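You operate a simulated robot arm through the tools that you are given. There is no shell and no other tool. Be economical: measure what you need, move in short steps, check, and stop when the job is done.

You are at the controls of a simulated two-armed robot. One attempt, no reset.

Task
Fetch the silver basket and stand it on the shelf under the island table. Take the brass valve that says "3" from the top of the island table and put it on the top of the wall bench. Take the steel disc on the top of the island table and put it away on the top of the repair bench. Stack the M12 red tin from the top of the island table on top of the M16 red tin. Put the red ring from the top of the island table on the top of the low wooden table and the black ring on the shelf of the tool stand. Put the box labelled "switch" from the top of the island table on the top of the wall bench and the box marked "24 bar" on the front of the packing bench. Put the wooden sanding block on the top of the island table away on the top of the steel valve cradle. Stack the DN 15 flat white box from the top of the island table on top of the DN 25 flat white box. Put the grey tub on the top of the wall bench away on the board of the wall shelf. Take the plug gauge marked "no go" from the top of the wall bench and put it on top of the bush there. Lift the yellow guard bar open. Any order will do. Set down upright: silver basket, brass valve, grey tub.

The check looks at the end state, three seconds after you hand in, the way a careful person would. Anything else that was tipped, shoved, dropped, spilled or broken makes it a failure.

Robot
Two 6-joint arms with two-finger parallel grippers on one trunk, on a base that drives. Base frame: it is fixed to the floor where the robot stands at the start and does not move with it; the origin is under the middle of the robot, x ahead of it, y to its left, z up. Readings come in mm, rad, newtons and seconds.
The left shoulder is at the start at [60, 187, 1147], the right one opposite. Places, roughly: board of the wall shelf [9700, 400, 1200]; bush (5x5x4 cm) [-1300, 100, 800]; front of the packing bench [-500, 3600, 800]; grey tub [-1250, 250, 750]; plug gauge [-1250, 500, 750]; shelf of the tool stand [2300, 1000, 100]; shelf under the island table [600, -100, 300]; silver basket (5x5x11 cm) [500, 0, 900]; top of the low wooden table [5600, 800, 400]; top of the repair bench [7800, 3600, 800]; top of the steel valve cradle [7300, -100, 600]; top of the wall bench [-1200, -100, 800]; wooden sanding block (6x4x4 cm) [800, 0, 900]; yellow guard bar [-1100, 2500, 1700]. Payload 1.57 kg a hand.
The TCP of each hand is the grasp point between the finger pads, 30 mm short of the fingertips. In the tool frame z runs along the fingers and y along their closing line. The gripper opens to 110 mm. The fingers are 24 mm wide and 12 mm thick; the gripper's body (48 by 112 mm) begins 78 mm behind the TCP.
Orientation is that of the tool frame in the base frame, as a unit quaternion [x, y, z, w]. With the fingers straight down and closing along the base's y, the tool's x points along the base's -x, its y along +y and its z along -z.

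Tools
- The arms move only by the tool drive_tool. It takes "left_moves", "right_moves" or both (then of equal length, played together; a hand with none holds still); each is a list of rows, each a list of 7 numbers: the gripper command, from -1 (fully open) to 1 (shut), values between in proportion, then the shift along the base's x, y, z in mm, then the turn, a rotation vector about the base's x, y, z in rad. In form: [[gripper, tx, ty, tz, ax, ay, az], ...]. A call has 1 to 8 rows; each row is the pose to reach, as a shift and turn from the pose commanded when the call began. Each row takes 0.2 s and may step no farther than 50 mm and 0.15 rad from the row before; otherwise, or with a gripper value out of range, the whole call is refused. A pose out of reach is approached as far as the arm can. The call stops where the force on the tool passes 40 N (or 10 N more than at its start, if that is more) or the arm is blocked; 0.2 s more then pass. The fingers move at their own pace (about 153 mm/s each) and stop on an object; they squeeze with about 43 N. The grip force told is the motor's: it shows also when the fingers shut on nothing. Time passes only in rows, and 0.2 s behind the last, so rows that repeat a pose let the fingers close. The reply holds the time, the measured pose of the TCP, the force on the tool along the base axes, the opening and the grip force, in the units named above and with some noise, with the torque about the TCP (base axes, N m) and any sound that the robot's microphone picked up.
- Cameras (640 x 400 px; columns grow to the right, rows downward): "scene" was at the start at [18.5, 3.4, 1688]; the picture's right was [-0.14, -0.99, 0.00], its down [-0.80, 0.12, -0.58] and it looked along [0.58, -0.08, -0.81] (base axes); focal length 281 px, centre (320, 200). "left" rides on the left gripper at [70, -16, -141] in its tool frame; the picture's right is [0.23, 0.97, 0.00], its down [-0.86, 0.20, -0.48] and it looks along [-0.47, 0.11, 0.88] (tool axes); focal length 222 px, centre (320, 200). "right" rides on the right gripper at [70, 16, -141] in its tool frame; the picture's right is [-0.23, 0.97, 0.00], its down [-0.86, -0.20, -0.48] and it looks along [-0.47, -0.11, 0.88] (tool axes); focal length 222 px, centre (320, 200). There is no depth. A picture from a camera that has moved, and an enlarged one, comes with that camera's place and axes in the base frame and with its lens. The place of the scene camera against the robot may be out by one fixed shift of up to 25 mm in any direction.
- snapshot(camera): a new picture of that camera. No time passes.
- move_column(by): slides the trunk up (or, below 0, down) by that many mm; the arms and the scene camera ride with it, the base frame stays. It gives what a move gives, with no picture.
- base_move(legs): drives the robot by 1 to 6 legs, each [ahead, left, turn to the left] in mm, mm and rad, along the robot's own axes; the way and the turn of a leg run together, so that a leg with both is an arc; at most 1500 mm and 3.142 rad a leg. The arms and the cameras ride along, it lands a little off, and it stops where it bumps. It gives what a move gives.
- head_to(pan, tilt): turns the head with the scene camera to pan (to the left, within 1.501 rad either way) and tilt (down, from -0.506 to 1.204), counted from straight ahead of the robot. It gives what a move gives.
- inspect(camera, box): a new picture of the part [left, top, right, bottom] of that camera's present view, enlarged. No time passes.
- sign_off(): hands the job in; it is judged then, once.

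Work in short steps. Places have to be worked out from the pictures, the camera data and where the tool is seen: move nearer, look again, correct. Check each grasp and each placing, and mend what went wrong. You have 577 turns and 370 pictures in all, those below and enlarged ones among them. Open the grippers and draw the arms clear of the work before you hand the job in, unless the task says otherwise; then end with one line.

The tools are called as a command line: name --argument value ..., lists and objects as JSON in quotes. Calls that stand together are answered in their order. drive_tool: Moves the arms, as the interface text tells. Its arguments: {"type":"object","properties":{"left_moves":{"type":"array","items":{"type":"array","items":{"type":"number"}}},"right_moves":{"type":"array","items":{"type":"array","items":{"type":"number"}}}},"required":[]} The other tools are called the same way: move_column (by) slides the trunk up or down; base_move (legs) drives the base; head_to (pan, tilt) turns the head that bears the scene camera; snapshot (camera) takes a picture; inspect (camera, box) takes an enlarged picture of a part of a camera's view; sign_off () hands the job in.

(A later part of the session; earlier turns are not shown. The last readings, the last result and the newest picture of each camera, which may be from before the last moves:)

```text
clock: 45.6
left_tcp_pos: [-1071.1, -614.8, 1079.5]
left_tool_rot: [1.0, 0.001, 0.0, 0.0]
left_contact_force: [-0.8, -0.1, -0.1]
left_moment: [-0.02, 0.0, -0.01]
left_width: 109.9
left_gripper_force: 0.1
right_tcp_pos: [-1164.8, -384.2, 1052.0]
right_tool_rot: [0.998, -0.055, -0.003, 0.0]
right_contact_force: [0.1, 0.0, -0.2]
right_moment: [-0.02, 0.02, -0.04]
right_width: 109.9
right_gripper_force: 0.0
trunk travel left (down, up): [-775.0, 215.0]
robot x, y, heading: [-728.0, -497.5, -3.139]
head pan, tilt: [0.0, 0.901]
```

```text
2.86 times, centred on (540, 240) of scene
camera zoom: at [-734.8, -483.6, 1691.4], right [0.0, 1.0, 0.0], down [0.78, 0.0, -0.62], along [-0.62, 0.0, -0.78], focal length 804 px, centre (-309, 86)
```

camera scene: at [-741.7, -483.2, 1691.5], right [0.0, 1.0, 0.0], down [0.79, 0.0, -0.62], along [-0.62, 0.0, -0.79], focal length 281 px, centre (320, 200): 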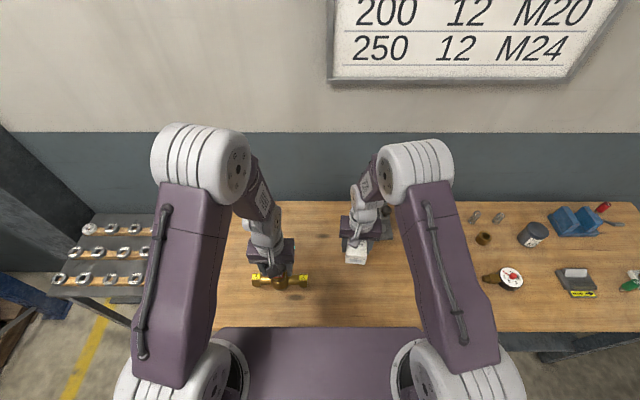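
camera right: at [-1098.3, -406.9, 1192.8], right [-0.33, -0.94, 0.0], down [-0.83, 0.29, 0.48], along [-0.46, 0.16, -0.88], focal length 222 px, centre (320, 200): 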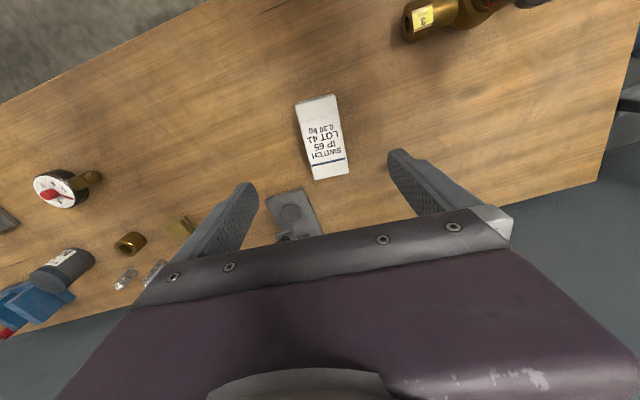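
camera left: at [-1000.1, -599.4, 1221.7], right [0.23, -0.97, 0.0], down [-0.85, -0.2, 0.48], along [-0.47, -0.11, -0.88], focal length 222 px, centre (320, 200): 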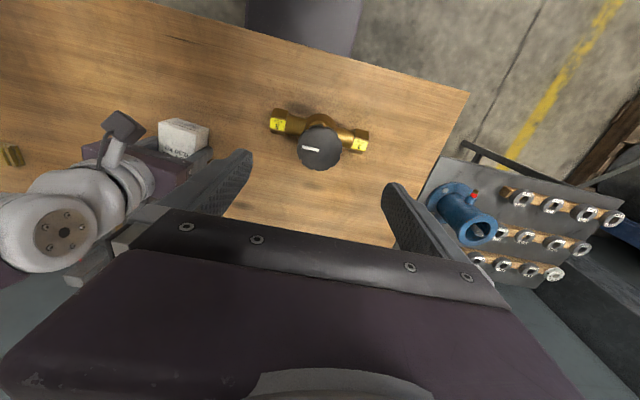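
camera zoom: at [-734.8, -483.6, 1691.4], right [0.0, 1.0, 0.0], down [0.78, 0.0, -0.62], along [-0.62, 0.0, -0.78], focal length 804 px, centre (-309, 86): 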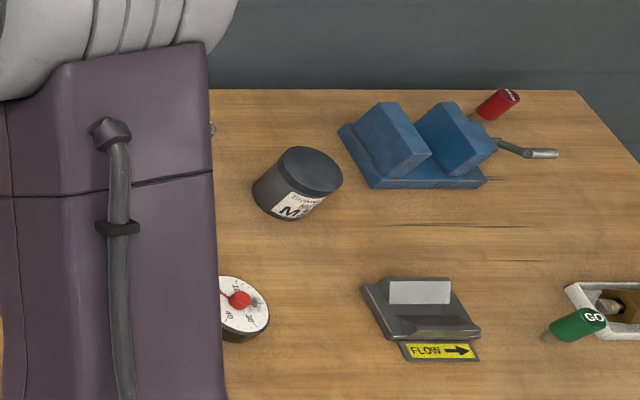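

Both items on the wall bench. Strafe along the bench toward the plug gauge.

base_move --legs '[[0, -850, 0]]'

snapshot --camera "scene"

snapshot --camera "right"

snapshot --camera "left"

```text
clock: 50.2
left_tcp_pos: [-1074.7, 235.8, 1078.1]
left_tool_rot: [1.0, 0.004, -0.001, 0.0]
left_contact_force: [-0.6, -1.3, 0.1]
left_moment: [0.02, 0.04, 0.01]
left_width: 110.1
left_gripper_force: 0.1
right_tcp_pos: [-1171.6, 467.8, 1051.3]
right_tool_rot: [0.999, -0.05, -0.003, 0.0]
right_contact_force: [0.1, 0.7, 0.2]
right_moment: [-0.02, 0.0, 0.02]
right_width: 109.9
right_gripper_force: 0.1
trunk travel left (down, up): [-775.0, 215.0]
robot x, y, heading: [-729.2, 356.2, -3.135]
head pan, tilt: [0.0, 0.901]
```

```text
337 pictures are left
camera scene: at [-740.1, 371.1, 1691.4], right [-0.01, 1.0, 0.0], down [0.78, 0.01, -0.62], along [-0.62, 0.0, -0.78], focal length 281 px, centre (320, 200)
```

scene: 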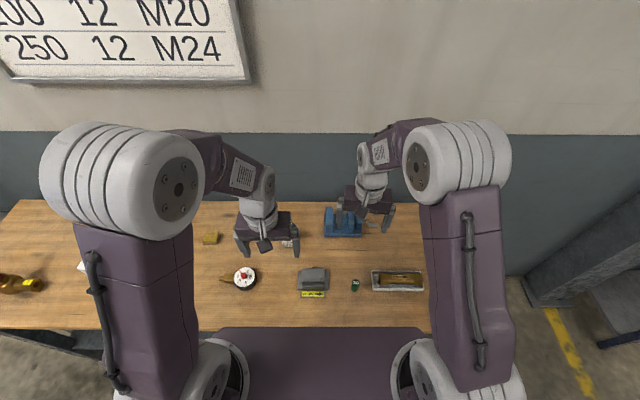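

```text
336 pictures are left
camera right: at [-1103.9, 445.0, 1191.9], right [-0.32, -0.95, 0.0], down [-0.83, 0.28, 0.48], along [-0.46, 0.15, -0.88], focal length 222 px, centre (320, 200)
```

right: 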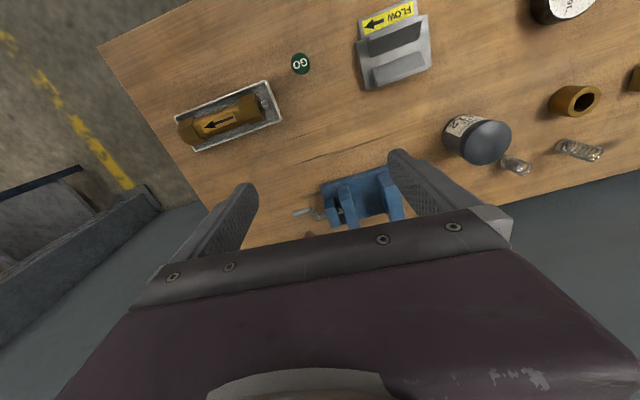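

```text
335 pictures are left
camera left: at [-1005.8, 253.7, 1220.4], right [0.24, -0.97, 0.0], down [-0.85, -0.21, 0.48], along [-0.47, -0.11, -0.88], focal length 222 px, centre (320, 200)
```

left: 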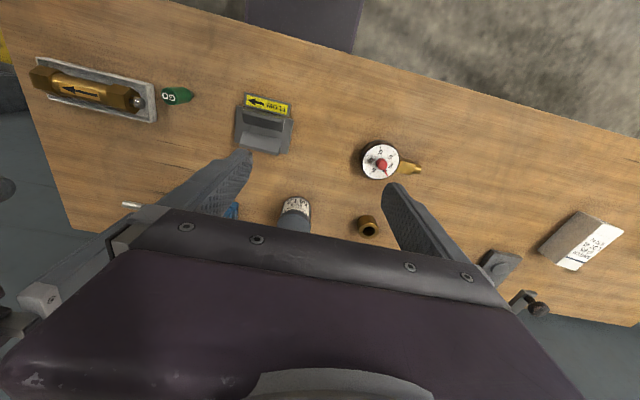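

The green GO plug is visible; the red one is behind the blue V-blocks. Pull the right hand back to see it.

drive_tool --right_moves '[[-1, 40, 20, 10, 0, 0, 0], [-1, 80, 50, 30, 0, 0, 0], [-1, 120, 80, 50, 0, 0, 0]]'

snapshot --camera "right"

inspect --camera "scene" --box '[200, 180, 440, 310]'

```text
refused: row 2 steps farther than a row can; nothing moved
```

```text
334 pictures are left
camera right: at [-1103.9, 445.0, 1191.9], right [-0.32, -0.95, 0.0], down [-0.83, 0.28, 0.48], along [-0.46, 0.15, -0.88], focal length 222 px, centre (320, 200)
```

right: 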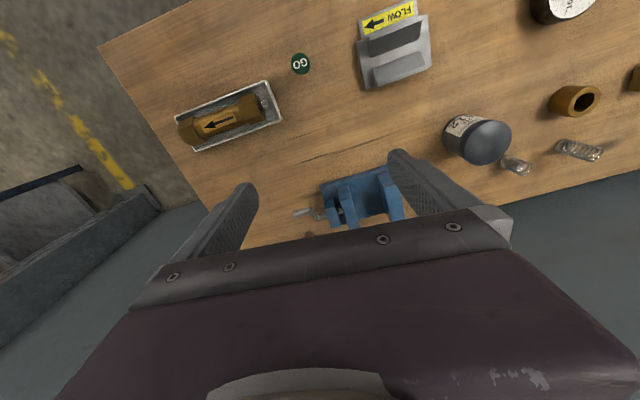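

```text
2.67 times, centred on (320, 245) of scene
camera zoom: at [-740.1, 371.1, 1691.4], right [-0.01, 1.0, 0.0], down [0.78, 0.01, -0.62], along [-0.62, 0.0, -0.78], focal length 750 px, centre (320, 80)
```

zoom: 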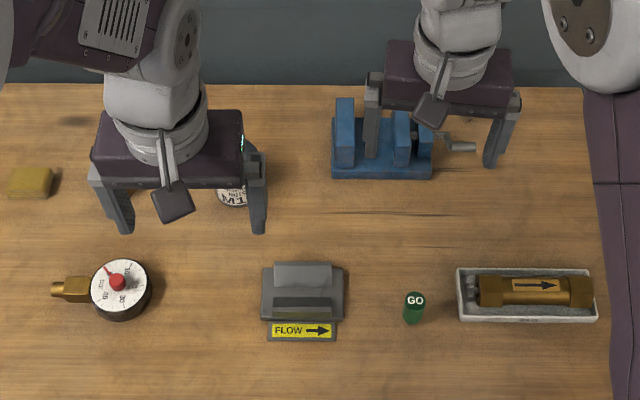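

Retry with smaller steps.

drive_tool --right_moves '[[-1, 35, 20, 5, 0, 0, 0], [-1, 70, 40, 20, 0, 0, 0], [-1, 105, 60, 35, 0, 0, 0], [-1, 140, 80, 50, 0, 0, 0]]'

snapshot --camera "right"

snapshot --camera "scene"

```text
clock: 51.2
left_tcp_pos: [-1073.3, 237.3, 1078.7]
left_tool_rot: [1.0, 0.004, -0.002, 0.0]
left_contact_force: [0.3, -0.2, 1.4]
left_moment: [0.01, -0.02, 0.0]
left_width: 110.2
left_gripper_force: 0.1
right_tcp_pos: [-1028.4, 547.1, 1102.5]
right_tool_rot: [0.999, -0.049, -0.004, 0.001]
right_contact_force: [0.0, 0.1, -1.1]
right_moment: [0.0, 0.04, -0.04]
right_width: 110.1
right_gripper_force: 0.0
trunk travel left (down, up): [-775.0, 215.0]
robot x, y, heading: [-728.7, 361.0, -3.133]
head pan, tilt: [0.0, 0.901]
```

```text
332 pictures are left
camera right: at [-960.7, 525.0, 1243.4], right [-0.32, -0.95, 0.0], down [-0.83, 0.28, 0.48], along [-0.46, 0.15, -0.87], focal length 222 px, centre (320, 200)
```

right: 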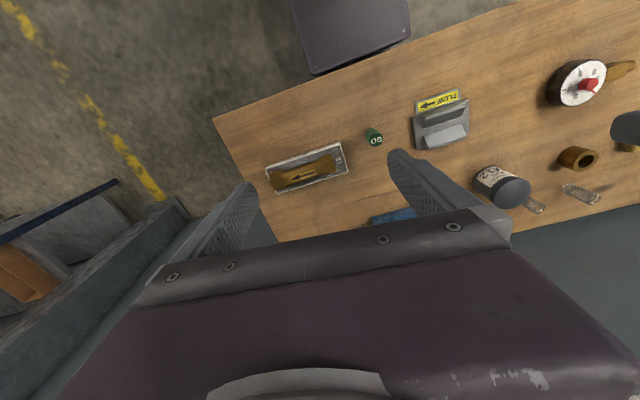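

```text
331 pictures are left
camera scene: at [-737.2, 372.5, 1691.4], right [-0.01, 1.0, 0.0], down [0.78, 0.01, -0.62], along [-0.62, -0.01, -0.78], focal length 281 px, centre (320, 200)
```

scene: 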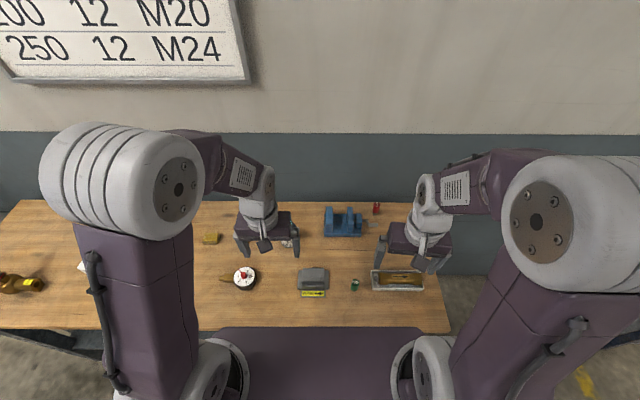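

The red NO GO gauge stands near (-1390,594). I'll advance 40 mm and tilt the right gripper forward to look at and reach it.

base_move --legs '[[40, 0, 0]]'

drive_tool --right_moves '[[-1, -25, 10, 0, 0, 0.14, 0], [-1, -55, 20, 0, 0, 0.28, 0], [-1, -85, 30, 0, 0, 0.42, 0], [-1, -115, 40, 0, 0, 0.56, 0], [-1, -145, 45, 0, 0, 0.7, 0]]'

snapshot --camera "right"

```text
clock: 52.0
left_tcp_pos: [-1109.5, 236.4, 1081.7]
left_tool_rot: [1.0, 0.005, -0.003, 0.001]
left_contact_force: [0.9, 0.2, 0.8]
left_moment: [-0.04, 0.04, 0.03]
left_width: 110.2
left_gripper_force: 0.0
right_tcp_pos: [-1064.7, 547.9, 1104.4]
right_tool_rot: [0.999, -0.049, -0.005, 0.0]
right_contact_force: [0.7, -0.4, 0.2]
right_moment: [0.01, 0.08, -0.01]
right_width: 110.3
right_gripper_force: 0.1
trunk travel left (down, up): [-775.0, 215.0]
robot x, y, heading: [-767.8, 358.0, -3.133]
head pan, tilt: [0.0, 0.901]
```

```text
clock: 53.2
left_tcp_pos: [-1114.8, 236.6, 1078.1]
left_tool_rot: [1.0, 0.004, 0.0, 0.0]
left_contact_force: [0.3, 0.0, -0.4]
left_moment: [0.01, 0.0, 0.01]
left_width: 110.0
left_gripper_force: 0.1
right_tcp_pos: [-1198.6, 570.5, 1100.5]
right_tool_rot: [0.952, -0.016, -0.303, 0.045]
right_contact_force: [-2.1, 4.6, 0.2]
right_moment: [-0.35, -0.24, 0.09]
right_width: 110.0
right_gripper_force: 0.0
right hand out of reach, approached as far as the arm can: row 4, 5
trunk travel left (down, up): [-775.0, 215.0]
robot x, y, heading: [-773.4, 357.0, -3.134]
head pan, tilt: [0.0, 0.901]
```

```text
330 pictures are left
camera right: at [-1060.2, 561.2, 1175.6], right [-0.19, -0.96, 0.22], down [-0.42, 0.28, 0.86], along [-0.89, 0.07, -0.45], focal length 222 px, centre (320, 200)
```

right: 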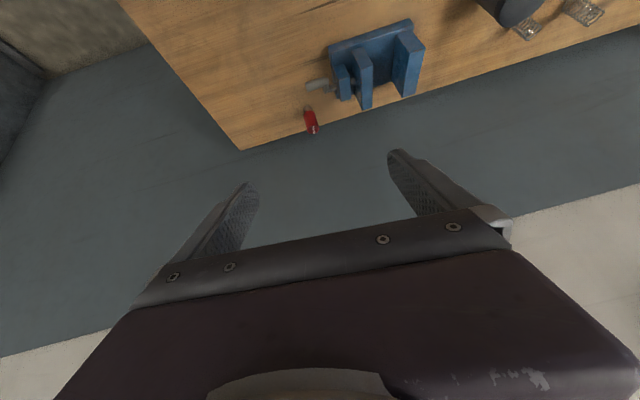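

Gauge ≈ (-1381,567), z 800–866, upright. Reduce the tilt and approach lower, then re-look.

drive_tool --right_moves '[[-0.3, 0, -12, -40, 0, -0.12, 0], [-0.3, 0, -25, -80, 0, -0.24, 0], [-0.3, -40, -26, -100, 0, -0.35, 0], [-0.3, -80, -26, -120, 0, -0.35, 0], [-0.3, -115, -26, -145, 0, -0.35, 0]]'

snapshot --camera "right"

```text
clock: 54.5
left_tcp_pos: [-1116.1, 237.6, 1078.1]
left_tool_rot: [1.0, 0.005, 0.0, -0.001]
left_contact_force: [-1.1, 0.8, -0.3]
left_moment: [0.03, 0.01, 0.01]
left_width: 110.2
left_gripper_force: 0.1
right_tcp_pos: [-1315.8, 548.0, 954.1]
right_tool_rot: [0.988, -0.05, -0.139, 0.036]
right_contact_force: [0.3, 1.6, 0.2]
right_moment: [-0.06, -0.01, 0.02]
right_width: 71.6
right_gripper_force: 0.1
right hand out of reach, approached as far as the arm can: row 3
trunk travel left (down, up): [-775.0, 215.0]
robot x, y, heading: [-771.0, 358.4, -3.132]
head pan, tilt: [0.0, 0.901]
```

```text
329 pictures are left
camera right: at [-1212.8, 533.1, 1073.2], right [-0.3, -0.94, 0.14], down [-0.67, 0.32, 0.67], along [-0.68, 0.11, -0.73], focal length 222 px, centre (320, 200)
```

right: 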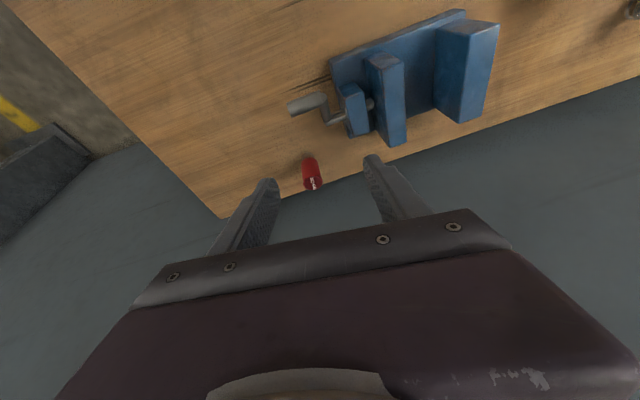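

Gauge confirmed at (-1383,565). Shift and descend along the tool axis.

drive_tool --right_moves '[[-0.2, -35, 20, 0, 0, 0, 0], [-0.2, -48, 19, -45, 0, 0, 0], [-0.2, -58, 18, -75, 0, 0, 0]]'

snapshot --camera "right"

```text
clock: 55.2
left_tcp_pos: [-1113.4, 235.7, 1078.4]
left_tool_rot: [1.0, 0.004, -0.002, 0.0]
left_contact_force: [-0.3, 0.0, 0.6]
left_moment: [0.01, -0.02, 0.01]
left_width: 110.1
left_gripper_force: 0.1
right_tcp_pos: [-1371.9, 569.4, 880.0]
right_tool_rot: [0.988, -0.049, -0.14, 0.035]
right_contact_force: [0.1, 0.2, -0.1]
right_moment: [-0.01, 0.01, 0.03]
right_width: 65.7
right_gripper_force: 0.0
trunk travel left (down, up): [-775.0, 215.0]
robot x, y, heading: [-772.5, 358.0, -3.136]
head pan, tilt: [0.0, 0.901]
```

```text
328 pictures are left
camera right: at [-1268.5, 553.8, 997.4], right [-0.3, -0.94, 0.14], down [-0.67, 0.32, 0.68], along [-0.68, 0.11, -0.72], focal length 222 px, centre (320, 200)
```

right: 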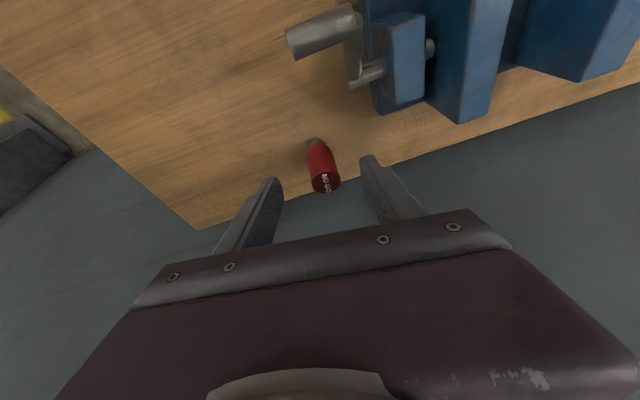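

"NO GO" confirmed. Final descent, close, and lift.

drive_tool --right_moves '[[-0.2, -10, -4, -34, 0, 0, 0], [0.6, -10, -4, -34, 0, 0, 0], [1, -10, -4, -34, 0, 0, 0], [1, -10, -4, -34, 0, 0, 0], [1, -5, -4, 0, 0, 0, 0], [1, 5, -4, 45, 0, 0, 0], [1, 20, -4, 90, 0, 0, 0]]'

snapshot --camera "right"

```text
clock: 56.9
left_tcp_pos: [-1113.4, 237.6, 1078.8]
left_tool_rot: [1.0, 0.004, -0.001, -0.001]
left_contact_force: [-0.2, -0.2, -0.1]
left_moment: [0.02, 0.03, 0.01]
left_width: 110.3
left_gripper_force: 0.1
right_tcp_pos: [-1353.4, 564.4, 974.4]
right_tool_rot: [0.988, -0.048, -0.14, 0.036]
right_contact_force: [-0.8, -0.3, -1.4]
right_moment: [0.01, 0.0, 0.02]
right_width: 22.7
right_gripper_force: 35.3
trunk travel left (down, up): [-775.0, 215.0]
robot x, y, heading: [-771.4, 352.1, -3.13]
head pan, tilt: [0.0, 0.901]
```

```text
327 pictures are left
camera right: at [-1249.2, 548.8, 1091.3], right [-0.3, -0.94, 0.14], down [-0.67, 0.32, 0.68], along [-0.68, 0.11, -0.72], focal length 222 px, centre (320, 200)
```

right: 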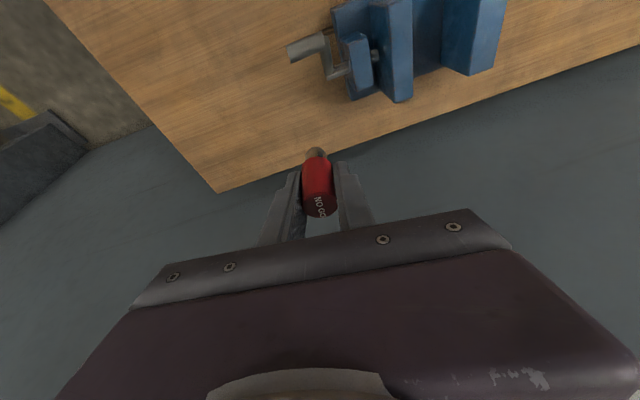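

Gauge held. Raise and pull back, then strafe left to the bush.

drive_tool --right_moves '[[1, 40, 0, 20, 0, 0, 0], [1, 75, 0, 40, 0, 0, 0], [1, 105, 0, 70, 0, 0, 0]]'

base_move --legs '[[0, 410, 0]]'

snapshot --camera "right"

snapshot --camera "scene"

```text
clock: 57.6
left_tcp_pos: [-1113.9, 236.3, 1078.8]
left_tool_rot: [1.0, 0.005, 0.0, 0.0]
left_contact_force: [1.1, -0.1, -0.3]
left_moment: [-0.01, -0.02, -0.03]
left_width: 109.8
left_gripper_force: 0.1
right_tcp_pos: [-1246.4, 561.5, 1041.0]
right_tool_rot: [0.988, -0.049, -0.14, 0.036]
right_contact_force: [0.6, 0.4, -1.9]
right_moment: [0.02, -0.02, -0.03]
right_width: 23.0
right_gripper_force: 35.2
trunk travel left (down, up): [-775.0, 215.0]
robot x, y, heading: [-769.0, 362.3, -3.135]
head pan, tilt: [0.0, 0.901]
```

```text
clock: 60.2
left_tcp_pos: [-1110.9, -166.8, 1078.9]
left_tool_rot: [1.0, 0.004, 0.0, 0.001]
left_contact_force: [-0.2, 0.1, -0.4]
left_moment: [-0.04, 0.0, 0.01]
left_width: 110.1
left_gripper_force: 0.2
right_tcp_pos: [-1244.3, 157.5, 1040.2]
right_tool_rot: [0.988, -0.048, -0.139, 0.035]
right_contact_force: [0.2, 0.1, -1.9]
right_moment: [0.0, 0.01, -0.01]
right_width: 23.1
right_gripper_force: 35.2
trunk travel left (down, up): [-775.0, 215.0]
robot x, y, heading: [-769.3, -42.8, -3.135]
head pan, tilt: [0.0, 0.901]
```

```text
326 pictures are left
camera right: at [-1141.0, 142.8, 1157.9], right [-0.3, -0.94, 0.14], down [-0.67, 0.32, 0.67], along [-0.68, 0.11, -0.72], focal length 222 px, centre (320, 200)
```

right: 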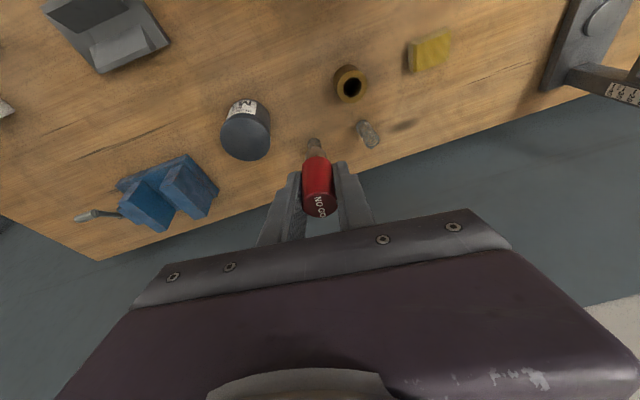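

```text
325 pictures are left
camera scene: at [-776.6, -31.1, 1691.4], right [-0.01, 1.0, 0.0], down [0.78, 0.01, -0.62], along [-0.62, -0.01, -0.78], focal length 281 px, centre (320, 200)
```

scene: 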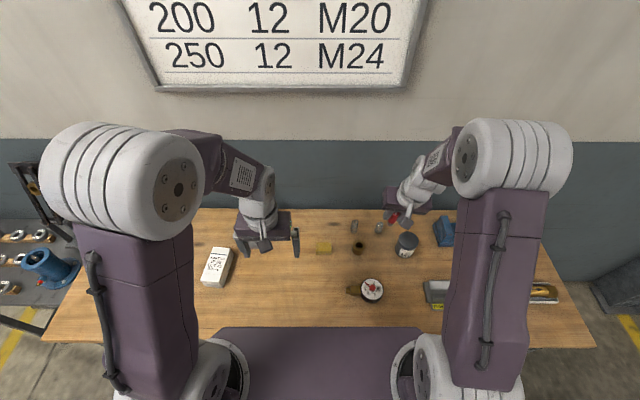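

Bush at about (-1252,90), top ≈840. Move over it and descend partway for a closer look.

drive_tool --right_moves '[[1, -4, -35, -20, 0, 0, 0], [1, -8, -66, -50, 0, 0, 0], [1, -8, -66, -90, 0, 0, 0]]'

snapshot --camera "right"

snapshot --camera "left"

```text
clock: 61.0
left_tcp_pos: [-1111.2, -167.2, 1078.3]
left_tool_rot: [1.0, 0.004, 0.0, 0.0]
left_contact_force: [0.0, -0.3, 0.9]
left_moment: [0.01, 0.02, 0.01]
left_width: 110.0
left_gripper_force: 0.0
right_tcp_pos: [-1251.9, 90.3, 950.0]
right_tool_rot: [0.988, -0.049, -0.14, 0.036]
right_contact_force: [-0.7, -1.0, -0.7]
right_moment: [-0.01, -0.04, 0.01]
right_width: 23.1
right_gripper_force: 35.3
trunk travel left (down, up): [-775.0, 215.0]
robot x, y, heading: [-768.0, -48.5, -3.135]
head pan, tilt: [0.0, 0.901]
```

```text
324 pictures are left
camera right: at [-1149.5, 74.4, 1068.1], right [-0.3, -0.94, 0.14], down [-0.67, 0.32, 0.68], along [-0.68, 0.11, -0.72], focal length 222 px, centre (320, 200)
```

right: 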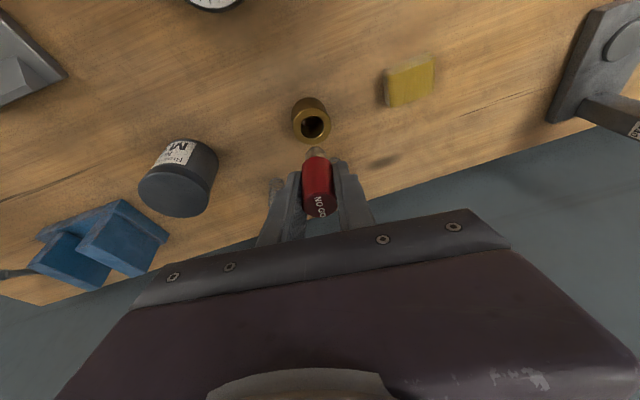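

```text
323 pictures are left
camera left: at [-1043.0, -149.8, 1220.3], right [0.24, -0.97, 0.0], down [-0.85, -0.21, 0.48], along [-0.46, -0.11, -0.88], focal length 222 px, centre (320, 200)
```

left: 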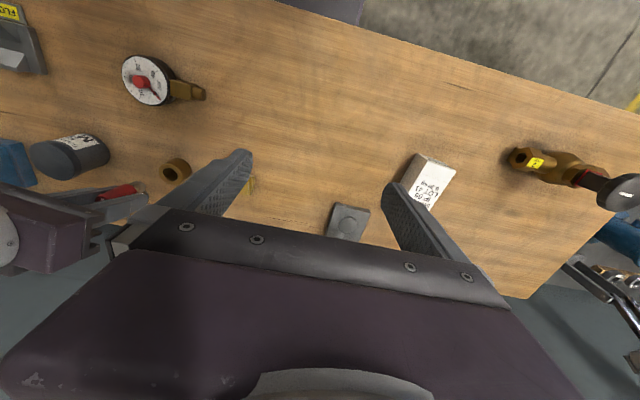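

Bush refined to about (-1254,80). Adjust and lower near its top, then zoom.

drive_tool --right_moves '[[1, -2, -10, -20, 0, 0, 0], [1, -2, -10, -45, 0, 0, 0]]'

inspect --camera "right" --box '[240, 80, 400, 230]'

inspect --camera "left" --box '[80, 120, 240, 220]'

```text
clock: 61.6
left_tcp_pos: [-1112.9, -167.5, 1077.8]
left_tool_rot: [1.0, 0.004, 0.0, 0.0]
left_contact_force: [0.7, 0.0, -0.2]
left_moment: [-0.01, 0.02, -0.02]
left_width: 109.9
left_gripper_force: 0.1
right_tcp_pos: [-1254.5, 79.8, 913.6]
right_tool_rot: [0.988, -0.048, -0.139, 0.036]
right_contact_force: [-0.1, -0.5, 0.1]
right_moment: [0.0, -0.02, -0.01]
right_width: 22.8
right_gripper_force: 35.9
right hand out of reach, approached as far as the arm can: row 2
trunk travel left (down, up): [-775.0, 215.0]
robot x, y, heading: [-766.9, -51.2, -3.133]
head pan, tilt: [0.0, 0.901]
```

```text
2.67 times, centred on (320, 155) of right
camera zoom: at [-1151.2, 64.5, 1032.4], right [-0.3, -0.94, 0.14], down [-0.67, 0.32, 0.67], along [-0.68, 0.11, -0.73], focal length 592 px, centre (320, 320)
```

zoom: 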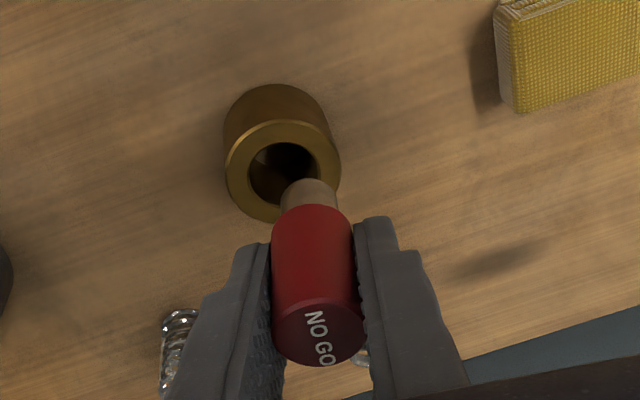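

```text
4.00 times, centred on (160, 170) of left
camera zoom: at [-1042.8, -150.0, 1220.3], right [0.24, -0.97, 0.0], down [-0.85, -0.21, 0.48], along [-0.47, -0.11, -0.88], focal length 888 px, centre (960, 320)
```

zoom: 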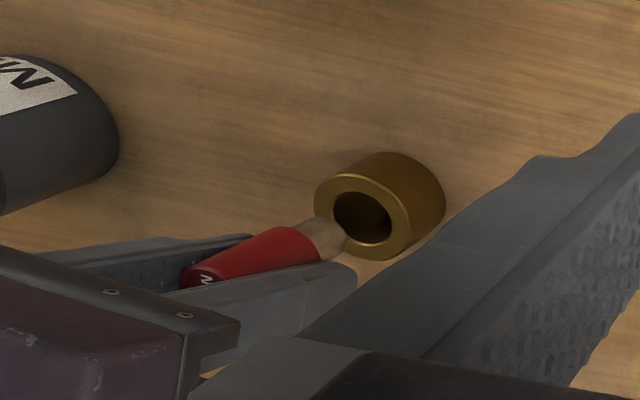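

I need to know whether the plug can drop through the bore, so zoom tightly.

inspect --camera "right" --box '[290, 105, 340, 170]'

inspect --camera "left" --box '[120, 150, 200, 200]'

```text
6.15 times, centred on (315, 138) of right
camera zoom: at [-1151.2, 64.5, 1032.4], right [-0.3, -0.94, 0.14], down [-0.67, 0.32, 0.67], along [-0.68, 0.11, -0.73], focal length 1367 px, centre (351, 585)
```

zoom: 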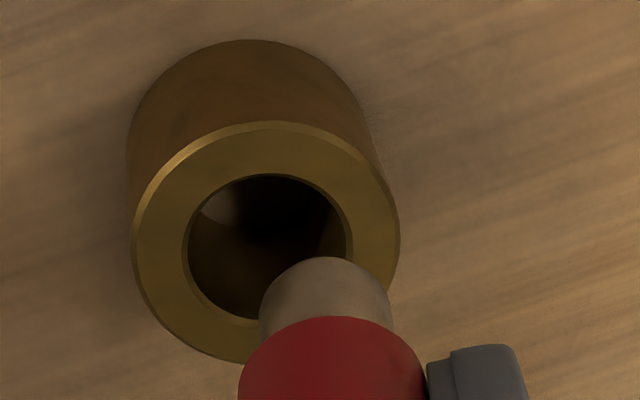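

```text
8.00 times, centred on (160, 175) of left
camera zoom: at [-1042.8, -150.0, 1220.3], right [0.24, -0.97, 0.0], down [-0.85, -0.21, 0.48], along [-0.47, -0.11, -0.88], focal length 1777 px, centre (1600, 400)
```

zoom: 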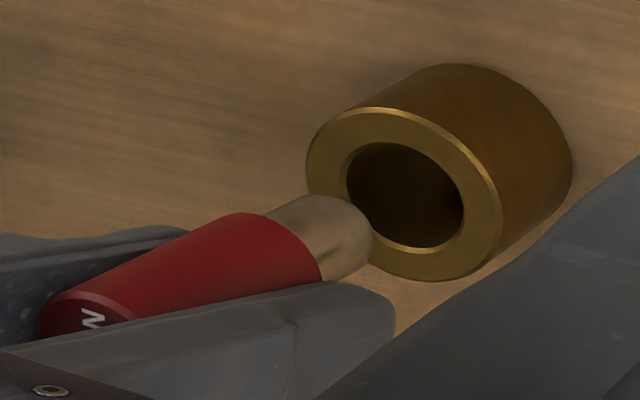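

Bore looks ~25 mm, plug ~17/23 mm. I'll test by lowering it. The arm hit a limit here, so raise, reposition the base 100 mm back and 60 mm left, and return.

drive_tool --right_moves '[[1, 0, 0, 40, 0, 0, 0], [1, 0, 0, 75, 0, 0, 0]]'

base_move --legs '[[-100, 60, 0]]'

drive_tool --right_moves '[[1, -35, 20, 0, 0, 0, 0], [1, -70, 40, 0, 0, 0, 0], [1, -100, 60, 0, 0, 0, 0]]'

snapshot --camera "right"

```text
clock: 62.2
left_tcp_pos: [-1110.5, -166.6, 1079.6]
left_tool_rot: [1.0, 0.005, -0.001, 0.0]
left_contact_force: [0.1, -0.1, -0.9]
left_moment: [0.04, 0.01, 0.02]
left_width: 110.2
left_gripper_force: 0.0
right_tcp_pos: [-1253.9, 79.6, 988.5]
right_tool_rot: [0.988, -0.049, -0.139, 0.036]
right_contact_force: [0.6, 0.2, -0.6]
right_moment: [0.01, 0.03, 0.0]
right_width: 22.9
right_gripper_force: 35.4
trunk travel left (down, up): [-775.0, 215.0]
robot x, y, heading: [-766.9, -45.4, -3.133]
head pan, tilt: [0.0, 0.901]
```

```text
clock: 63.4
left_tcp_pos: [-1012.7, -226.6, 1077.6]
left_tool_rot: [1.0, 0.005, 0.0, 0.0]
left_contact_force: [-0.2, 0.5, -0.4]
left_moment: [0.0, 0.03, 0.0]
left_width: 110.2
left_gripper_force: 0.0
right_tcp_pos: [-1156.2, 20.4, 988.4]
right_tool_rot: [0.989, -0.047, -0.139, 0.036]
right_contact_force: [-0.5, -1.0, -1.5]
right_moment: [-0.02, -0.03, 0.0]
right_width: 23.2
right_gripper_force: 35.0
trunk travel left (down, up): [-775.0, 215.0]
robot x, y, heading: [-666.8, -103.5, -3.131]
head pan, tilt: [0.0, 0.901]
```

```text
clock: 64.2
left_tcp_pos: [-1011.3, -227.9, 1078.1]
left_tool_rot: [1.0, 0.005, -0.001, 0.0]
left_contact_force: [-0.8, 0.5, 0.2]
left_moment: [0.01, -0.01, 0.01]
left_width: 109.8
left_gripper_force: 0.0
right_tcp_pos: [-1256.5, 81.3, 990.7]
right_tool_rot: [0.988, -0.048, -0.14, 0.036]
right_contact_force: [-0.2, 0.3, -1.0]
right_moment: [0.01, -0.01, 0.0]
right_width: 22.7
right_gripper_force: 35.3
trunk travel left (down, up): [-775.0, 215.0]
robot x, y, heading: [-668.2, -106.6, -3.128]
head pan, tilt: [0.0, 0.901]
```

```text
318 pictures are left
camera right: at [-1153.0, 65.7, 1107.2], right [-0.3, -0.94, 0.14], down [-0.67, 0.31, 0.67], along [-0.68, 0.11, -0.72], focal length 222 px, centre (320, 200)
```

right: 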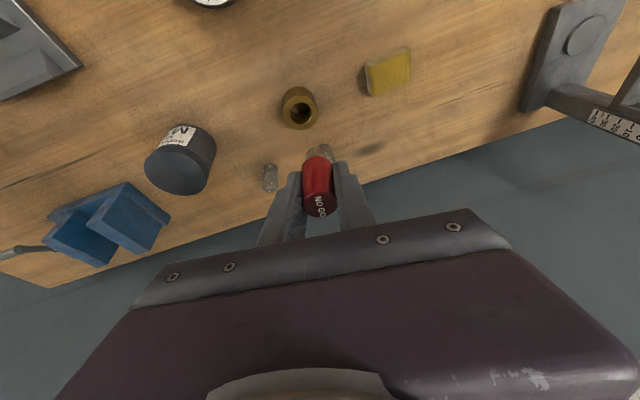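

Bush centre ≈ (-1257,83); gauge tip is offset about (+5,-4) from the TCP. Correct and lower.

drive_tool --right_moves '[[1, -3, 3, -40, 0, 0, 0], [1, -5, 6, -75, 0, 0, 0], [1, -5, 6, -92, 0, 0, 0]]'

inspect --camera "right" --box '[280, 100, 360, 180]'

snapshot --camera "left"

```text
clock: 65.0
left_tcp_pos: [-1011.5, -227.7, 1078.5]
left_tool_rot: [1.0, 0.006, -0.001, 0.0]
left_contact_force: [1.1, -0.2, 0.2]
left_moment: [0.03, -0.01, 0.01]
left_width: 110.0
left_gripper_force: 0.0
right_tcp_pos: [-1260.4, 85.1, 895.5]
right_tool_rot: [0.989, -0.047, -0.139, 0.036]
right_contact_force: [1.7, 0.3, -1.0]
right_moment: [-0.02, 0.02, 0.01]
right_width: 22.8
right_gripper_force: 35.5
trunk travel left (down, up): [-775.0, 215.0]
robot x, y, heading: [-665.4, -102.4, -3.131]
head pan, tilt: [0.0, 0.901]
```

```text
5.00 times, centred on (320, 140) of right
camera zoom: at [-1157.7, 69.7, 1014.0], right [-0.3, -0.94, 0.14], down [-0.67, 0.31, 0.68], along [-0.68, 0.11, -0.72], focal length 1111 px, centre (320, 500)
```

zoom: 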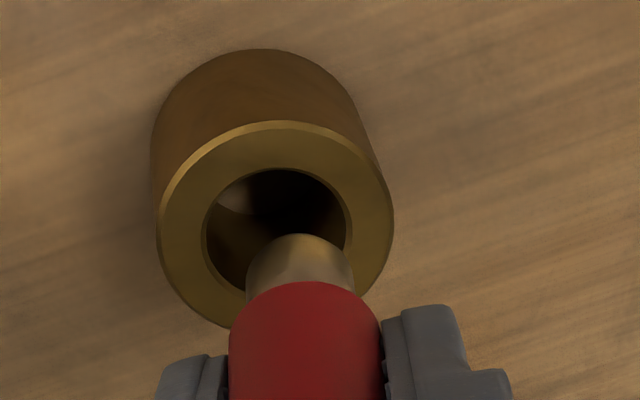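

```text
316 pictures are left
camera left: at [-943.0, -210.0, 1220.5], right [0.24, -0.97, 0.0], down [-0.85, -0.21, 0.48], along [-0.47, -0.11, -0.88], focal length 222 px, centre (320, 200)
```

left: 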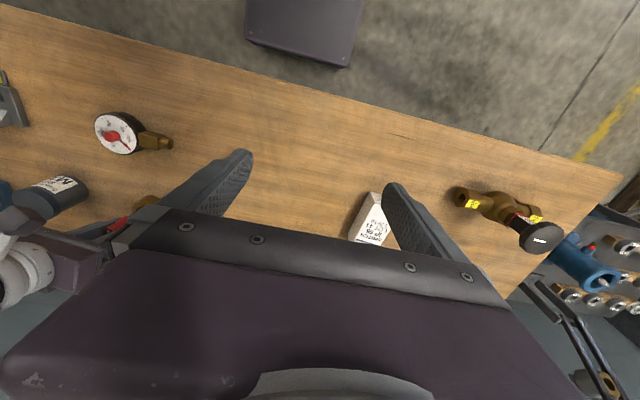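

Nudge (+4,+2) and lower slowly, watching the force.

drive_tool --right_moves '[[1, 4, 2, 0, 0, 0, 0], [1, 4, 2, -4, 0, 0, 0], [1, 4, 2, -8, 0, 0, 0], [1, 4, 2, -12, 0, 0, 0], [1, 4, 2, -16, 0, 0, 0], [1, 4, 2, -20, 0, 0, 0], [1, 4, 2, -24, 0, 0, 0]]'

inspect --camera "right" --box '[280, 100, 360, 180]'

```text
clock: 66.6
left_tcp_pos: [-1007.1, -227.9, 1079.4]
left_tool_rot: [1.0, 0.005, -0.003, -0.001]
left_contact_force: [0.4, -0.8, 0.3]
left_moment: [-0.02, -0.04, -0.02]
left_width: 110.0
left_gripper_force: 0.1
right_tcp_pos: [-1256.8, 86.6, 879.7]
right_tool_rot: [0.987, -0.046, -0.148, 0.036]
right_contact_force: [1.3, 5.2, 37.1]
right_moment: [0.35, -0.22, 0.02]
right_width: 22.9
right_gripper_force: 35.3
trunk travel left (down, up): [-775.0, 215.0]
robot x, y, heading: [-665.3, -103.1, -3.133]
head pan, tilt: [0.0, 0.901]
```

```text
5.00 times, centred on (320, 140) of right
camera zoom: at [-1151.4, 71.3, 995.6], right [-0.3, -0.94, 0.15], down [-0.66, 0.31, 0.69], along [-0.69, 0.11, -0.71], focal length 1111 px, centre (320, 500)
```

zoom: 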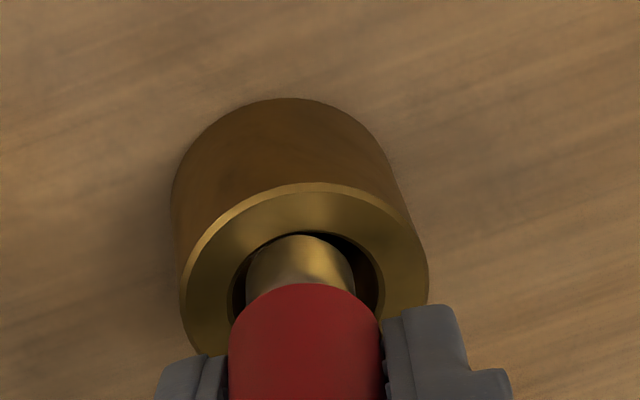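

Resistance of 37 N at the bush top while the pin is centred: the bore does not admit it, as a NO GO should. Ease the pressure, then zoom to check it's upright before release.

drive_tool --right_moves '[[1, 4, 2, 5, 0, 0, 0], [1, 4, 2, 6, 0, 0, 0]]'

inspect --camera "scene" --box '[320, 160, 440, 260]'

```text
clock: 67.2
left_tcp_pos: [-1009.8, -227.1, 1078.9]
left_tool_rot: [1.0, 0.005, -0.002, 0.0]
left_contact_force: [-0.3, 0.0, -1.1]
left_moment: [0.02, 0.01, 0.01]
left_width: 110.2
left_gripper_force: 0.1
right_tcp_pos: [-1249.7, 87.7, 877.8]
right_tool_rot: [0.989, -0.047, -0.138, 0.035]
right_contact_force: [-2.6, -2.0, 11.9]
right_moment: [0.0, 0.12, -0.01]
right_width: 22.7
right_gripper_force: 35.2
trunk travel left (down, up): [-775.0, 215.0]
robot x, y, heading: [-666.7, -105.8, -3.134]
head pan, tilt: [0.0, 0.901]
```

```text
4.00 times, centred on (380, 210) of scene
camera zoom: at [-674.9, -92.4, 1691.2], right [-0.01, 1.0, 0.0], down [0.78, 0.01, -0.62], along [-0.62, -0.01, -0.78], focal length 1126 px, centre (80, 160)
```

zoom: 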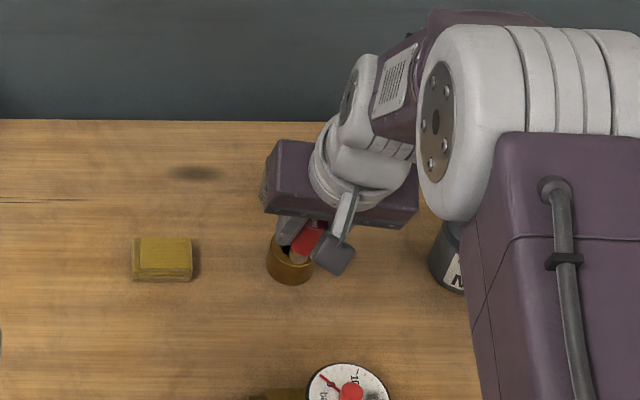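

I accidentally shifted again by (+4,+2). Lift slightly, shift back and view.

drive_tool --right_moves '[[1, 0, 0, 10, 0, 0, 0], [1, -5, -2, 10, 0, 0, 0], [1, -5, -2, 6, 0, 0, 0]]'

inspect --camera "right" --box '[280, 100, 360, 180]'

```text
clock: 68.0
left_tcp_pos: [-1012.2, -226.7, 1079.6]
left_tool_rot: [1.0, 0.005, 0.0, 0.0]
left_contact_force: [0.9, 0.3, -0.4]
left_moment: [0.0, 0.0, 0.01]
left_width: 109.9
left_gripper_force: 0.1
right_tcp_pos: [-1257.4, 87.2, 884.8]
right_tool_rot: [0.989, -0.047, -0.139, 0.035]
right_contact_force: [0.1, 0.2, -1.2]
right_moment: [-0.01, 0.01, 0.01]
right_width: 23.0
right_gripper_force: 36.0
trunk travel left (down, up): [-775.0, 215.0]
robot x, y, heading: [-668.6, -105.4, -3.128]
head pan, tilt: [0.0, 0.901]
```

```text
5.00 times, centred on (320, 140) of right
camera zoom: at [-1154.8, 72.1, 1002.2], right [-0.3, -0.94, 0.14], down [-0.67, 0.31, 0.67], along [-0.68, 0.11, -0.72], focal length 1111 px, centre (320, 500)
```

zoom: 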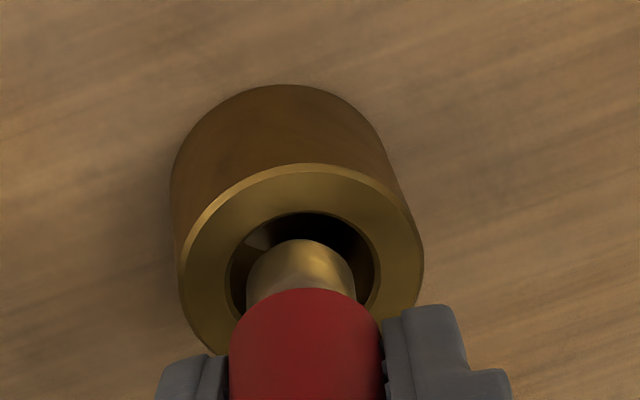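

Pin is well centred over the bore. Lower in 2 mm steps to touch.

drive_tool --right_moves '[[1, 0, 0, -2, 0, 0, 0], [1, 0, 0, -4, 0, 0, 0], [1, 0, 0, -6, 0, 0, 0], [1, 0, 0, -8, 0, 0, 0]]'

```text
clock: 69.0
left_tcp_pos: [-1010.9, -227.9, 1079.1]
left_tool_rot: [1.0, 0.006, -0.001, 0.0]
left_contact_force: [0.7, -0.3, 0.6]
left_moment: [-0.01, 0.04, -0.01]
left_width: 109.9
left_gripper_force: 0.0
right_tcp_pos: [-1257.6, 87.6, 878.3]
right_tool_rot: [0.988, -0.047, -0.142, 0.035]
right_contact_force: [-1.7, -0.4, 9.0]
right_moment: [-0.04, 0.02, -0.02]
right_width: 23.0
right_gripper_force: 35.4
trunk travel left (down, up): [-775.0, 215.0]
robot x, y, heading: [-670.9, -101.3, -3.131]
head pan, tilt: [0.0, 0.901]
```

Light contact with no moment. Open slightly and check it stays standing.

drive_tool --right_moves '[[0.5, 0, 0, 1, 0, 0, 0], [0.4, 0, 0, 1, 0, 0, 0], [0.3, 0, 0, 1, 0, 0, 0], [0.2, 0, 0, 1, 0, 0, 0]]'

inspect --camera "right" --box '[260, 80, 380, 230]'

```text
clock: 70.0
left_tcp_pos: [-1011.8, -226.5, 1078.2]
left_tool_rot: [1.0, 0.004, -0.001, -0.001]
left_contact_force: [-0.4, 0.0, -1.1]
left_moment: [-0.01, 0.02, 0.01]
left_width: 109.9
left_gripper_force: 0.3
right_tcp_pos: [-1257.1, 87.7, 877.6]
right_tool_rot: [0.988, -0.048, -0.14, 0.036]
right_contact_force: [-0.1, -0.1, 0.3]
right_moment: [-0.06, 0.02, 0.02]
right_width: 43.9
right_gripper_force: 0.0
trunk travel left (down, up): [-775.0, 215.0]
robot x, y, heading: [-667.7, -106.7, -3.134]
head pan, tilt: [0.0, 0.901]
```

```text
2.67 times, centred on (320, 155) of right
camera zoom: at [-1154.1, 72.5, 995.3], right [-0.3, -0.94, 0.14], down [-0.67, 0.31, 0.68], along [-0.68, 0.11, -0.72], focal length 592 px, centre (320, 320)
```

zoom: 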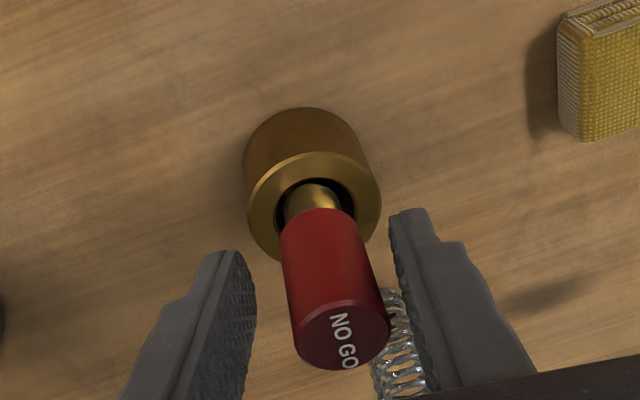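

The gauge stands on the bush. Withdraw along the tool axis.

drive_tool --right_moves '[[-0.2, 0, 0, 0, 0, 0, 0], [-0.2, 8, 2, 28, 0, 0, 0], [-0.2, 18, 3, 65, 0, 0, 0], [-0.4, 30, 6, 110, 0, 0, 0], [-1, 42, 8, 155, 0, 0, 0], [-1, 52, 10, 195, 0, 0, 0]]'

snapshot --camera "right"

```text
clock: 71.4
left_tcp_pos: [-1011.2, -227.1, 1079.4]
left_tool_rot: [1.0, 0.006, -0.001, 0.0]
left_contact_force: [0.5, -0.4, -0.1]
left_moment: [-0.03, 0.02, 0.0]
left_width: 110.0
left_gripper_force: 0.1
right_tcp_pos: [-1205.0, 97.6, 1074.1]
right_tool_rot: [0.988, -0.047, -0.139, 0.036]
right_contact_force: [-0.1, 0.3, -0.5]
right_moment: [0.04, 0.01, -0.01]
right_width: 110.0
right_gripper_force: 0.0
trunk travel left (down, up): [-775.0, 215.0]
robot x, y, heading: [-669.2, -107.0, -3.131]
head pan, tilt: [0.0, 0.901]
```

```text
311 pictures are left
camera right: at [-1102.2, 81.7, 1191.5], right [-0.3, -0.94, 0.14], down [-0.67, 0.31, 0.68], along [-0.68, 0.11, -0.72], focal length 222 px, centre (320, 200)
```

right: 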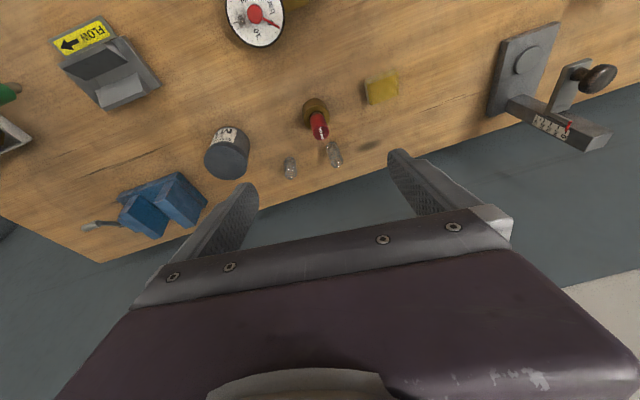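

Gauge is standing on the bush. Next the grey tub: straighten the right tool and drive to it.

drive_tool --right_moves '[[-1, 20, 0, 10, 0.036, -0.14, 0.047], [-1, 40, 0, 20, 0.073, -0.279, 0.094]]'

base_move --legs '[[0, -190, 0], [40, 0, 0]]'

snapshot --camera "right"

snapshot --camera "left"

```text
refused: row 1 steps farther than a row can; nothing moved
```

```text
clock: 73.4
left_tcp_pos: [-1047.9, -37.5, 1079.6]
left_tool_rot: [1.0, 0.004, -0.004, 0.0]
left_contact_force: [0.4, 0.2, 0.4]
left_moment: [0.04, 0.06, 0.03]
left_width: 109.5
left_gripper_force: 0.1
right_tcp_pos: [-1241.8, 287.7, 1076.9]
right_tool_rot: [0.988, -0.049, -0.143, 0.035]
right_contact_force: [0.8, -1.3, 0.2]
right_moment: [0.03, 0.06, 0.0]
right_width: 110.0
right_gripper_force: 0.0
trunk travel left (down, up): [-775.0, 215.0]
robot x, y, heading: [-711.9, 85.2, -3.133]
head pan, tilt: [0.0, 0.901]
```

```text
310 pictures are left
camera right: at [-1138.1, 271.4, 1194.0], right [-0.3, -0.94, 0.14], down [-0.66, 0.32, 0.68], along [-0.69, 0.11, -0.72], focal length 222 px, centre (320, 200)
```

right: 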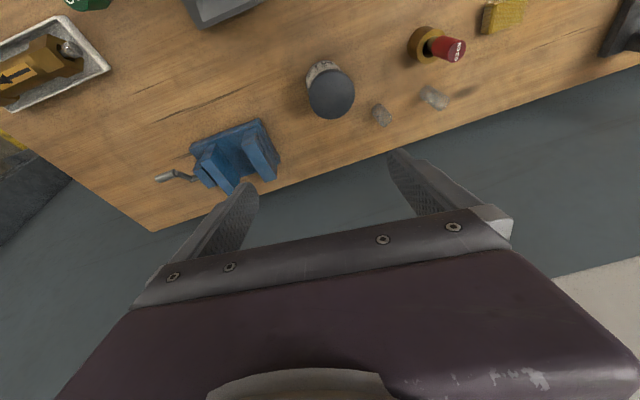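

```text
309 pictures are left
camera left: at [-978.1, -21.1, 1222.1], right [0.24, -0.97, 0.0], down [-0.85, -0.21, 0.48], along [-0.47, -0.11, -0.88], focal length 222 px, centre (320, 200)
```

left: 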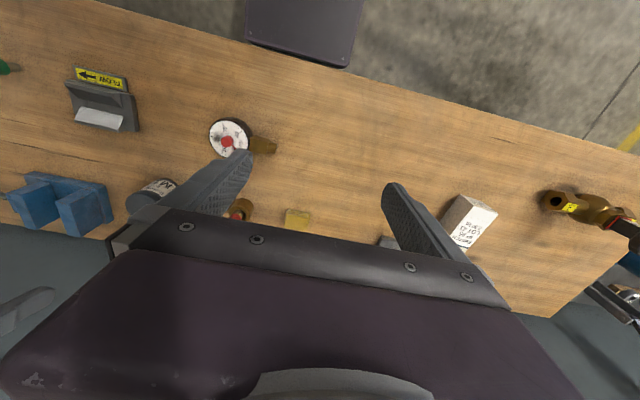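

Straighten in three rows while moving over the tub, then look.

drive_tool --right_moves '[[-1, -5, -15, 0, 0.024, -0.095, 0.031], [-1, -10, -30, 0, 0.048, -0.19, 0.062], [-1, -18, -43, -20, 0.073, -0.283, 0.094], [-1, -18, -43, -65, 0.073, -0.283, 0.094]]'

snapshot --camera "right"

```text
clock: 74.4
left_tcp_pos: [-1053.5, -35.4, 1077.9]
left_tool_rot: [1.0, 0.004, 0.0, 0.001]
left_contact_force: [0.3, 0.4, 0.5]
left_moment: [-0.04, 0.03, -0.03]
left_width: 109.8
left_gripper_force: 0.0
right_tcp_pos: [-1266.7, 246.4, 1008.6]
right_tool_rot: [1.0, -0.002, 0.002, -0.002]
right_contact_force: [0.1, 0.3, 0.3]
right_moment: [-0.02, -0.03, 0.02]
right_width: 109.9
right_gripper_force: 0.0
trunk travel left (down, up): [-775.0, 215.0]
robot x, y, heading: [-706.6, 83.4, -3.134]
head pan, tilt: [0.0, 0.901]
```

```text
308 pictures are left
camera right: at [-1198.0, 228.9, 1149.8], right [-0.23, -0.97, 0.0], down [-0.86, 0.2, 0.48], along [-0.46, 0.11, -0.88], focal length 222 px, centre (320, 200)
```

right: 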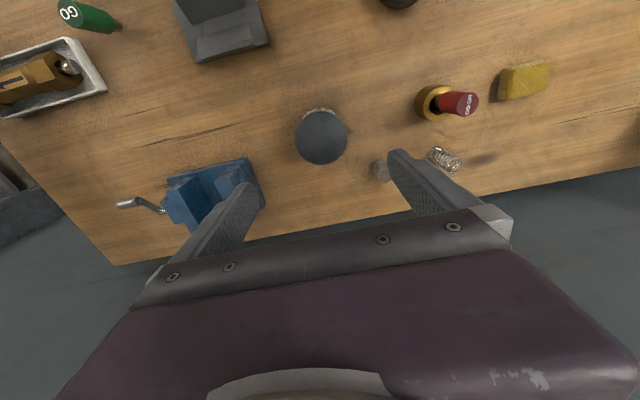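

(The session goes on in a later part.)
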